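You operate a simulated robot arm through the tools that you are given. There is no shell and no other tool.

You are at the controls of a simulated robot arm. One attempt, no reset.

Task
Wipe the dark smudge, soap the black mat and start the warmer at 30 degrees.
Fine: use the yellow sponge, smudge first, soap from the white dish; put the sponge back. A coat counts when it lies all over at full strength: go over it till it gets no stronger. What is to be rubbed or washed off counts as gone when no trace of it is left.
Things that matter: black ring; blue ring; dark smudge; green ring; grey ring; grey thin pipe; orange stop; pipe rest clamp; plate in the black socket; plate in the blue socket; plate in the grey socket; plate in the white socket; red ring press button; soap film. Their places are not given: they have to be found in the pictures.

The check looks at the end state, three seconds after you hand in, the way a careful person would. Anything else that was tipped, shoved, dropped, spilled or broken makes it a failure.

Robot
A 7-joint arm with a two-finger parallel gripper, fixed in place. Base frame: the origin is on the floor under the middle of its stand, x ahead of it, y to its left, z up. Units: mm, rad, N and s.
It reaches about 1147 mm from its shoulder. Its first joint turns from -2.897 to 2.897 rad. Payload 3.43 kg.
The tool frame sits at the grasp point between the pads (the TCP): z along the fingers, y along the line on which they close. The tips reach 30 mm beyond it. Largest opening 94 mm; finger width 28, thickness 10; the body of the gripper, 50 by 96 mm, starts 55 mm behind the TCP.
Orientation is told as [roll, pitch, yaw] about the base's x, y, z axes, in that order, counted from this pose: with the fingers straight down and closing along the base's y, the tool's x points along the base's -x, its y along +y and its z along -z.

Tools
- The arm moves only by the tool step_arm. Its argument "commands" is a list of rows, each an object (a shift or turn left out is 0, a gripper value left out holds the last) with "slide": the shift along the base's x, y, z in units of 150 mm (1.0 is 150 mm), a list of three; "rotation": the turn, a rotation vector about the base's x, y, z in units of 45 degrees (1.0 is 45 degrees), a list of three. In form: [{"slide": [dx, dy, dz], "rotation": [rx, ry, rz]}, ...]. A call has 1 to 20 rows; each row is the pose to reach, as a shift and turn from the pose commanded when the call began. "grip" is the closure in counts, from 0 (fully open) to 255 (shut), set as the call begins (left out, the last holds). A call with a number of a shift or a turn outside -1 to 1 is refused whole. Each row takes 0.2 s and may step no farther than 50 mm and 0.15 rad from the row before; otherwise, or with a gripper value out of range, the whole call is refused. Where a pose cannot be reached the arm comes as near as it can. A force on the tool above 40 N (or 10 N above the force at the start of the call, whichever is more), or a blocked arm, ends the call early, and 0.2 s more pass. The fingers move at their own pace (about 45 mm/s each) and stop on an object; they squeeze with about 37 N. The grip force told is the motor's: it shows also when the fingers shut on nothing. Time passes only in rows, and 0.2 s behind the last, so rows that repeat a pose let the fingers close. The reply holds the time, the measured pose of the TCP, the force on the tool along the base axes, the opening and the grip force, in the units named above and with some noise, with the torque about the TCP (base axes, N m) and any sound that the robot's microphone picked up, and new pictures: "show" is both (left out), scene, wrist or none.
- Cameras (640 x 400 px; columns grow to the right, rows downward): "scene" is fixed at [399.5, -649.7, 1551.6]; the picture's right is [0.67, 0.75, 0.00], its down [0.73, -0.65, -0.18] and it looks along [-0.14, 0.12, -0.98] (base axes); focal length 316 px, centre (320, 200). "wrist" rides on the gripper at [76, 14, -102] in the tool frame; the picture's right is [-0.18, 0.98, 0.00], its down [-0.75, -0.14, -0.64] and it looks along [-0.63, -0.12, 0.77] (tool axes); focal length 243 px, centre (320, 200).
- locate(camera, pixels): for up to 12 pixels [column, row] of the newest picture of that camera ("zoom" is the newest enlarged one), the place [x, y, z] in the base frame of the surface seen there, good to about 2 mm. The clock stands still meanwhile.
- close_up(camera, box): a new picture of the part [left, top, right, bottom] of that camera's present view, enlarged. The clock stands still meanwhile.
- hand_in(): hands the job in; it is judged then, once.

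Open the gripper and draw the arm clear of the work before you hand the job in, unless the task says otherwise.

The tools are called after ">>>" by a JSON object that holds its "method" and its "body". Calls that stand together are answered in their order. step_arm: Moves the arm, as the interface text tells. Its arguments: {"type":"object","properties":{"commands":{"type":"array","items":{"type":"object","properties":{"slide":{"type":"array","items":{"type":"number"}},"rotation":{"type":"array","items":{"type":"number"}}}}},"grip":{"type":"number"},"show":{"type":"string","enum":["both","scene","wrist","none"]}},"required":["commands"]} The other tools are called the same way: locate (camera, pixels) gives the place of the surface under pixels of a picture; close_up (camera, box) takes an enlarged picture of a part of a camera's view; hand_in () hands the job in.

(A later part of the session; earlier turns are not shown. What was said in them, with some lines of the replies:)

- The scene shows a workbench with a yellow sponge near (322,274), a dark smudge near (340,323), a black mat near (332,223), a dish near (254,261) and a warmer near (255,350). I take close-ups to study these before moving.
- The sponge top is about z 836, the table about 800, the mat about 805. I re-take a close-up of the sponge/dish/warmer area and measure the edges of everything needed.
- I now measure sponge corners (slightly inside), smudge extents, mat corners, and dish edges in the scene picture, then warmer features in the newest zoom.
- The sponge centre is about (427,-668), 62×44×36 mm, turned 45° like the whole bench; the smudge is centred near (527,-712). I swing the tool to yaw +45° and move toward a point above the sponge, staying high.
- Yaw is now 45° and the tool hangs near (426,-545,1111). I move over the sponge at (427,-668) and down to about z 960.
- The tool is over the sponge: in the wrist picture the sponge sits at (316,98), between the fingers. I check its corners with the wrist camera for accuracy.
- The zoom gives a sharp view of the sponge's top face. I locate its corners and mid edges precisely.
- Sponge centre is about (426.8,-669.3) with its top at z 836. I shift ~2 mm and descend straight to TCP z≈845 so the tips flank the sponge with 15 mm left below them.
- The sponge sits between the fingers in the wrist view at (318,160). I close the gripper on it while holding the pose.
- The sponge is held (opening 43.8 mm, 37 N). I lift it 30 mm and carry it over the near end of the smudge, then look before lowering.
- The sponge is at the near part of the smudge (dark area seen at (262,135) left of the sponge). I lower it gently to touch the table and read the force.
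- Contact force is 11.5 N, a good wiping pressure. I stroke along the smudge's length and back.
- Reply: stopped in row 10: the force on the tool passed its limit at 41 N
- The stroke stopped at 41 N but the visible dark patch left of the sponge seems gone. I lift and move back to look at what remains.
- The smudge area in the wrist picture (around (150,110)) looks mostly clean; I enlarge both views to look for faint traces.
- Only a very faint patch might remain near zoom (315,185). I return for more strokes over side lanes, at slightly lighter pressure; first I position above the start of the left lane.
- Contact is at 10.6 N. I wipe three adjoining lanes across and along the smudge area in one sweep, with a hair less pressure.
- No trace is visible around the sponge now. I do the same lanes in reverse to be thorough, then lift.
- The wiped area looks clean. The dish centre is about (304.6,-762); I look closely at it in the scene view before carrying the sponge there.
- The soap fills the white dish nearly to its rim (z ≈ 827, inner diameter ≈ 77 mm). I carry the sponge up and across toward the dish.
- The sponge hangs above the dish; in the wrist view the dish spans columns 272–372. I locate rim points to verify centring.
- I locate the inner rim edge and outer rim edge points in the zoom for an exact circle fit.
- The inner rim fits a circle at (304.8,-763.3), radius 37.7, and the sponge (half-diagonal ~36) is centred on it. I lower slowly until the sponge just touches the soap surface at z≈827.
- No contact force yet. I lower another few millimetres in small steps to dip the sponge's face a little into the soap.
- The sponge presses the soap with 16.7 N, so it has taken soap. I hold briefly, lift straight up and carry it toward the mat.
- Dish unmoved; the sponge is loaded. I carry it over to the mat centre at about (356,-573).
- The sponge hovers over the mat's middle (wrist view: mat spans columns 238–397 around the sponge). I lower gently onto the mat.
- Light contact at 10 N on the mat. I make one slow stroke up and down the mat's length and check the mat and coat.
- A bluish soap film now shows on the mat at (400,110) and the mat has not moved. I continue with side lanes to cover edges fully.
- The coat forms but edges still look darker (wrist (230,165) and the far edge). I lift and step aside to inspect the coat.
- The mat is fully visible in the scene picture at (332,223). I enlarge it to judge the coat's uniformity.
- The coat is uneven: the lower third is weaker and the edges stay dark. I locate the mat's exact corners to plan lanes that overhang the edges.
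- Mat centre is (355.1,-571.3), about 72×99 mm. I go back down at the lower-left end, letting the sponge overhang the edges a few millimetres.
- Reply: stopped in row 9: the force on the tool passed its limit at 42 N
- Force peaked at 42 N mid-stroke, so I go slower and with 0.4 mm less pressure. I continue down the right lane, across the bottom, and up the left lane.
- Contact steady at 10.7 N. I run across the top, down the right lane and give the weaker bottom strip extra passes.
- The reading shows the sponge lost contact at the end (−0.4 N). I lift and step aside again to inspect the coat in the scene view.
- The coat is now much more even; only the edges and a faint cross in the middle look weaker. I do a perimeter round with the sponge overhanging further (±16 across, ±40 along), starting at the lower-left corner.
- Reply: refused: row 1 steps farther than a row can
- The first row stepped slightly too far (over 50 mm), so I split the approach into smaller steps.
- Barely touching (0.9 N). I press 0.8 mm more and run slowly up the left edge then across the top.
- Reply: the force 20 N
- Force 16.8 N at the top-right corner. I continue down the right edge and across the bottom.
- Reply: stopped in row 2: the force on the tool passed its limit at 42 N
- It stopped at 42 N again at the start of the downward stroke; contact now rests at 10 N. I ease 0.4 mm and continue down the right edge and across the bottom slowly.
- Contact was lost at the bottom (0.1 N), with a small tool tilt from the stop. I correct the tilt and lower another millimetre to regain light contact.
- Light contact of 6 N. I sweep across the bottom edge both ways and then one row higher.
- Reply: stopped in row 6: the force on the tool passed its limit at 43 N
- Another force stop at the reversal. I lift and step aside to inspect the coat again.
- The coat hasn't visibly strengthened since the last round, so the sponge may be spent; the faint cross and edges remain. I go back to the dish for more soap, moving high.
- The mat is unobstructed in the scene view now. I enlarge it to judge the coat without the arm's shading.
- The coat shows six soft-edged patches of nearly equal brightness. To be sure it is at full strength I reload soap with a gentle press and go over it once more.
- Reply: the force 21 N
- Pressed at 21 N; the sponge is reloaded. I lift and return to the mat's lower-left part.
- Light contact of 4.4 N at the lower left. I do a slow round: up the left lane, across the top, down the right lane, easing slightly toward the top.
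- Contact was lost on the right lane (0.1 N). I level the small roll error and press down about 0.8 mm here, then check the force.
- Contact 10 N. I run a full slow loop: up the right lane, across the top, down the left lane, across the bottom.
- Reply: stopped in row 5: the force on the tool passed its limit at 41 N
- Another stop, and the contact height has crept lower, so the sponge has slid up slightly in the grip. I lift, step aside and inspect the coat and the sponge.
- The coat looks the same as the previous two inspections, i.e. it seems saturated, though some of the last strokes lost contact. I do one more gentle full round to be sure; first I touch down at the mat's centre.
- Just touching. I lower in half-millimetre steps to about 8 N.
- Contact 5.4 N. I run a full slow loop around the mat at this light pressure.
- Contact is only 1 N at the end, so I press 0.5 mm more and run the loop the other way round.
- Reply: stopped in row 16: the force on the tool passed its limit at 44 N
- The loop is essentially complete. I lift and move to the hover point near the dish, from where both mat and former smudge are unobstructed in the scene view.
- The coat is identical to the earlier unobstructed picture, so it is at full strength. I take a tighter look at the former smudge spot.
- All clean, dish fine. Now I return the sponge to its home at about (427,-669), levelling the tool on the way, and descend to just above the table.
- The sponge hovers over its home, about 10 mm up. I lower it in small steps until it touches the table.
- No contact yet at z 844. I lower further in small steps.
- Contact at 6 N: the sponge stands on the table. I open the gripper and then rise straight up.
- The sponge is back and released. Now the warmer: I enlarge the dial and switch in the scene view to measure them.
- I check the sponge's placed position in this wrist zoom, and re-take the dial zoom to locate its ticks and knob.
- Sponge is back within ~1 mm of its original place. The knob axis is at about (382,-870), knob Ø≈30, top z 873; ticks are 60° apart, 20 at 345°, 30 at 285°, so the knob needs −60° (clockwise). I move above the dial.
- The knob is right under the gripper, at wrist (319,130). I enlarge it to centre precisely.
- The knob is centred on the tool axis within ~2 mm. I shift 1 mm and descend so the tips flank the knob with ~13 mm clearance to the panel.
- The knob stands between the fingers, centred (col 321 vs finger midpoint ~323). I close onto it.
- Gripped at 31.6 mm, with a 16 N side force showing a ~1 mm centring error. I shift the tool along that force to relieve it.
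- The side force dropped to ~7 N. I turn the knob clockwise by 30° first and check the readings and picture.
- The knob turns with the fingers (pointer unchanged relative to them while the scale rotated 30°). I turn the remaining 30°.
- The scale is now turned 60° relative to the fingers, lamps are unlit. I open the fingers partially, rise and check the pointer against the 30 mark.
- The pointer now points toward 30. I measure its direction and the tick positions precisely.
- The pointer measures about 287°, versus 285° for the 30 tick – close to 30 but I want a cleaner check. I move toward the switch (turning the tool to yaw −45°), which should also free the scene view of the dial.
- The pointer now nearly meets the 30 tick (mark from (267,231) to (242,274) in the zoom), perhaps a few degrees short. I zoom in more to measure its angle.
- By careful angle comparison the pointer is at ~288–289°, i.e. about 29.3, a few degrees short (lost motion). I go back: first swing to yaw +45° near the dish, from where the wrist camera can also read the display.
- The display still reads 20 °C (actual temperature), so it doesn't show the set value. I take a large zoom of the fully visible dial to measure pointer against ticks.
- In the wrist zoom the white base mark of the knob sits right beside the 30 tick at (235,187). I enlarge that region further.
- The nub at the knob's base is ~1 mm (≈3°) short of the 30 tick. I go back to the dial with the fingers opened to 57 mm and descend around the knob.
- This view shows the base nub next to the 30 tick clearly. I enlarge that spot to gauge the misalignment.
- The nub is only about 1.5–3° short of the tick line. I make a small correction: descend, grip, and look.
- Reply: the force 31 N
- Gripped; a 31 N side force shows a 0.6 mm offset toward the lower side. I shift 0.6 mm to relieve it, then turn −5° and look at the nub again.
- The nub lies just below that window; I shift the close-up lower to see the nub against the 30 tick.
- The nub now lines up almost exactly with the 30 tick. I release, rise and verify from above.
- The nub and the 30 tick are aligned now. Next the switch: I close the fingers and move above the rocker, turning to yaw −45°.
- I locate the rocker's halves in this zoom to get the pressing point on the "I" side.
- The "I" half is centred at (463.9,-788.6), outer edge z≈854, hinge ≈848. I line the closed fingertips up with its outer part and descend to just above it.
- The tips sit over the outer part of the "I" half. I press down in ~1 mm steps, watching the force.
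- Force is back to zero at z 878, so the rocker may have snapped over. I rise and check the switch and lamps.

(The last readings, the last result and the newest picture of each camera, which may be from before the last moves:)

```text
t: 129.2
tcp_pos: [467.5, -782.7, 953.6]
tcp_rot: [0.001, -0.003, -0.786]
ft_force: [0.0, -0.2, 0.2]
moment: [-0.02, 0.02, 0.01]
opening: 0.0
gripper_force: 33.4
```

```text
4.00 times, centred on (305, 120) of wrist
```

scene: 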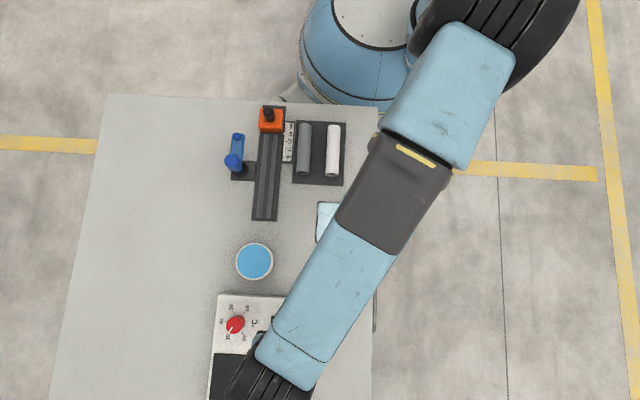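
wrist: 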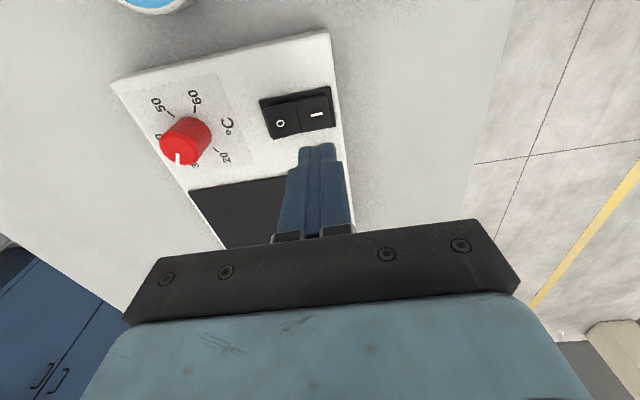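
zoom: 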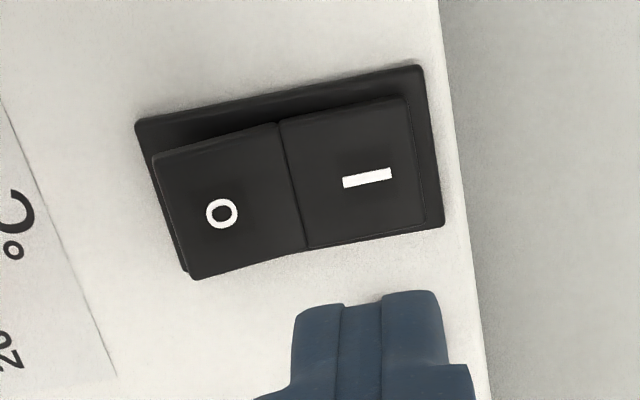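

The rocker has flipped: "I" is down and "O" stands proud. I open the gripper and withdraw the arm upward and back toward its start, then check lamps and the whole scene.

>>> {"method": "step_arm", "body": {"commands": [{"slide": [0.02, 0.05, 0.25]}, {"slide": [0.05, 0.15, 0.5]}, {"slide": [0.1, 0.3, 0.75]}, {"slide": [0.15, 0.5, 1.0]}, {"slide": [0.2, 0.75, 1.0]}, {"slide": [0.25, 1.0, 1.0]}], "grip": 0, "show": "none"}}

>>> {"method": "step_arm", "body": {"commands": [{"slide": [0.04, 0.25, 0.0]}, {"slide": [0.08, 0.5, 0.0]}, {"slide": [0.12, 0.75, 0.0]}, {"slide": [0.16, 1.0, 0.0]}, {"slide": [0.16, 1.0, 0.0]}], "show": "both"}}

```text
t: 130.6
tcp_pos: [504.9, -633.2, 1102.4]
tcp_rot: [0.001, -0.002, -0.788]
ft_force: [-0.4, -0.9, -0.8]
moment: [0.03, -0.02, 0.0]
opening: 94.2
gripper_force: 0.0
```

```text
t: 131.8
tcp_pos: [527.4, -483.5, 1102.3]
tcp_rot: [-0.001, -0.003, -0.788]
ft_force: [0.2, 0.1, 0.3]
moment: [0.01, -0.01, 0.0]
opening: 93.8
gripper_force: 0.0
```

scene: 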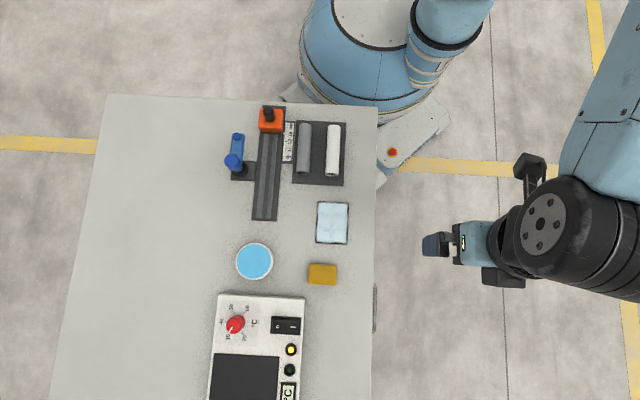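
wrist: 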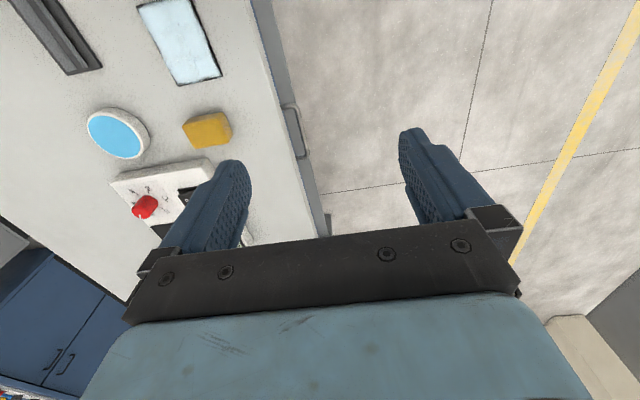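

The yellow lamp at (291,350) is lit, so the warmer is running (heating). I enlarge the warmer, the mat and the wiped area for a final check.

>>> {"method": "close_up", "body": {"camera": "scene", "box": [210, 295, 310, 400]}}

>>> {"method": "close_up", "body": {"camera": "scene", "box": [305, 195, 361, 250]}}

>>> {"method": "close_up", "body": {"camera": "scene", "box": [295, 245, 385, 355]}}

>>> {"method": "close_up", "body": {"camera": "scene", "box": [218, 305, 258, 345]}}

```text
3.81 times, centred on (260, 348) of scene
```

zoom: 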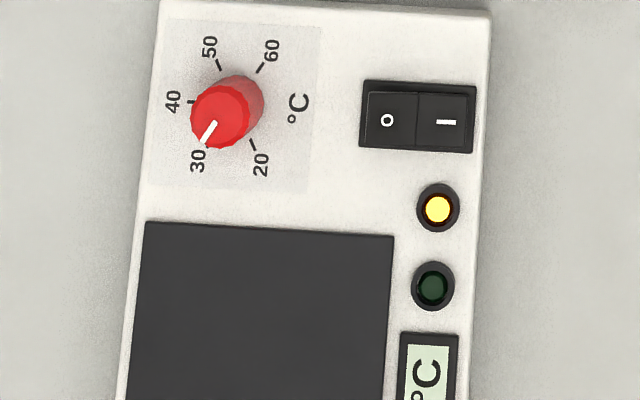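

```text
7.27 times, centred on (333, 222) of scene
```

zoom: 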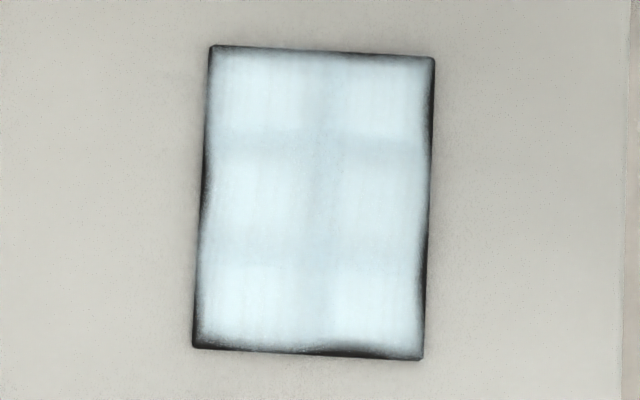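

```text
3.64 times, centred on (340, 300) of scene
```

zoom: 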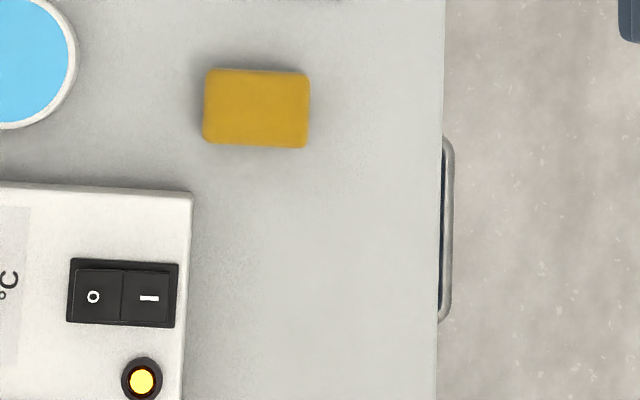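

```text
10.00 times, centred on (238, 325) of scene
```

zoom: 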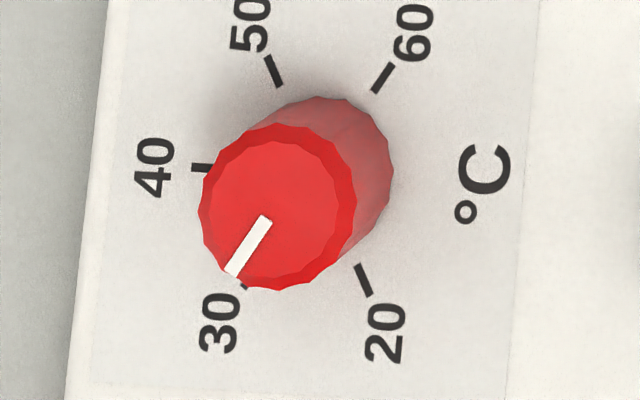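

Everything looks right: pointer on 30, switch at I, yellow lamp lit, sponge home, smudge gone, coat even. I return to the starting pose, where the wrist camera can read the display and the arm is clear of the bench.

>>> {"method": "step_arm", "body": {"commands": [{"slide": [0, 0.07, 0.005], "rotation": [0, 0, 0.125]}, {"slide": [0, 0.15, 0.01], "rotation": [0, 0, 0.25]}, {"slide": [0, 0.22, 0.02], "rotation": [0, 0, 0.375]}, {"slide": [0, 0.3, 0.03], "rotation": [0, 0, 0.5]}, {"slide": [0, 0.37, 0.03], "rotation": [0, 0, 0.625]}, {"slide": [0, 0.45, 0.04], "rotation": [0, 0, 0.75]}, {"slide": [0, 0.52, 0.04], "rotation": [0, 0, 0.875]}, {"slide": [0, 0.59, 0.04], "rotation": [0, 0, 1.0]}, {"slide": [0, 0.59, 0.04], "rotation": [0, 0, 1.0]}, {"slide": [0, 0.59, 0.04], "rotation": [0, 0, 1.0]}], "show": "both"}}

>>> {"method": "close_up", "body": {"camera": "wrist", "box": [0, 0, 220, 200]}}

```text
t: 134.0
tcp_pos: [528.9, -396.2, 1109.5]
tcp_rot: [0.001, -0.003, 0.003]
ft_force: [0.2, -0.1, 0.2]
moment: [0.02, 0.0, 0.01]
opening: 94.1
gripper_force: 0.1
```

scene: 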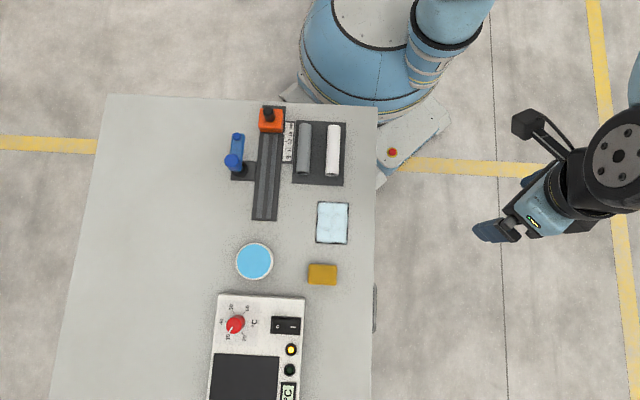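
wrist: 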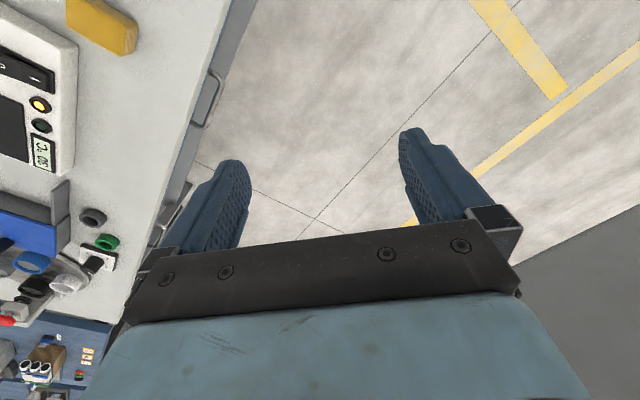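

```text
2.00 times, centred on (110, 100) of wrist
```

zoom: 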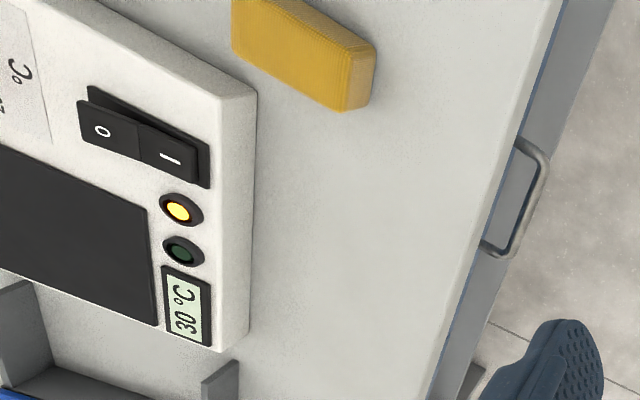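

The display now reads 30 °C with the yellow lamp lit. The smudge area is clean, the mat is coated, the sponge is home and the arm is clear with its gripper open, so I hand in.

>>> {"method": "hand_in", "body": {}}

```text
The job is handed in.
```

The smudge is wiped away, the black mat is soaped and the warmer is running at 30 degrees. The job is handed in, with the arm clear of the bench and the gripper open. I have had no result from the check.

- **Smudge:** Close-ups of the spot show no trace. I wiped it with the dry sponge before touching the soap.
- **Mat:** The film covers it and got no stronger in the last rounds, even after I went back to the dish for more soap. Close-ups still show a thin, uneven dark line along the mat's edges. It did not change when the sponge hung over the edge, so I took it to be how the film looks there.
- **Warmer:** The pointer sits on the 30 mark to within about a degree of turn. The switch is at I, the yellow lamp is lit and the display reads 30 °C. The green lamp was still off when I handed in.
- **Sponge:** It is back about 1 mm from where it started. Its underside is probably still soapy.

While wiping, the arm stopped itself several times on brief force peaks just above 40 N. The mat stayed in place, and in the last pictures the other things in view look undisturbed. The only effect I noticed was the sponge sliding up a little in the grip.
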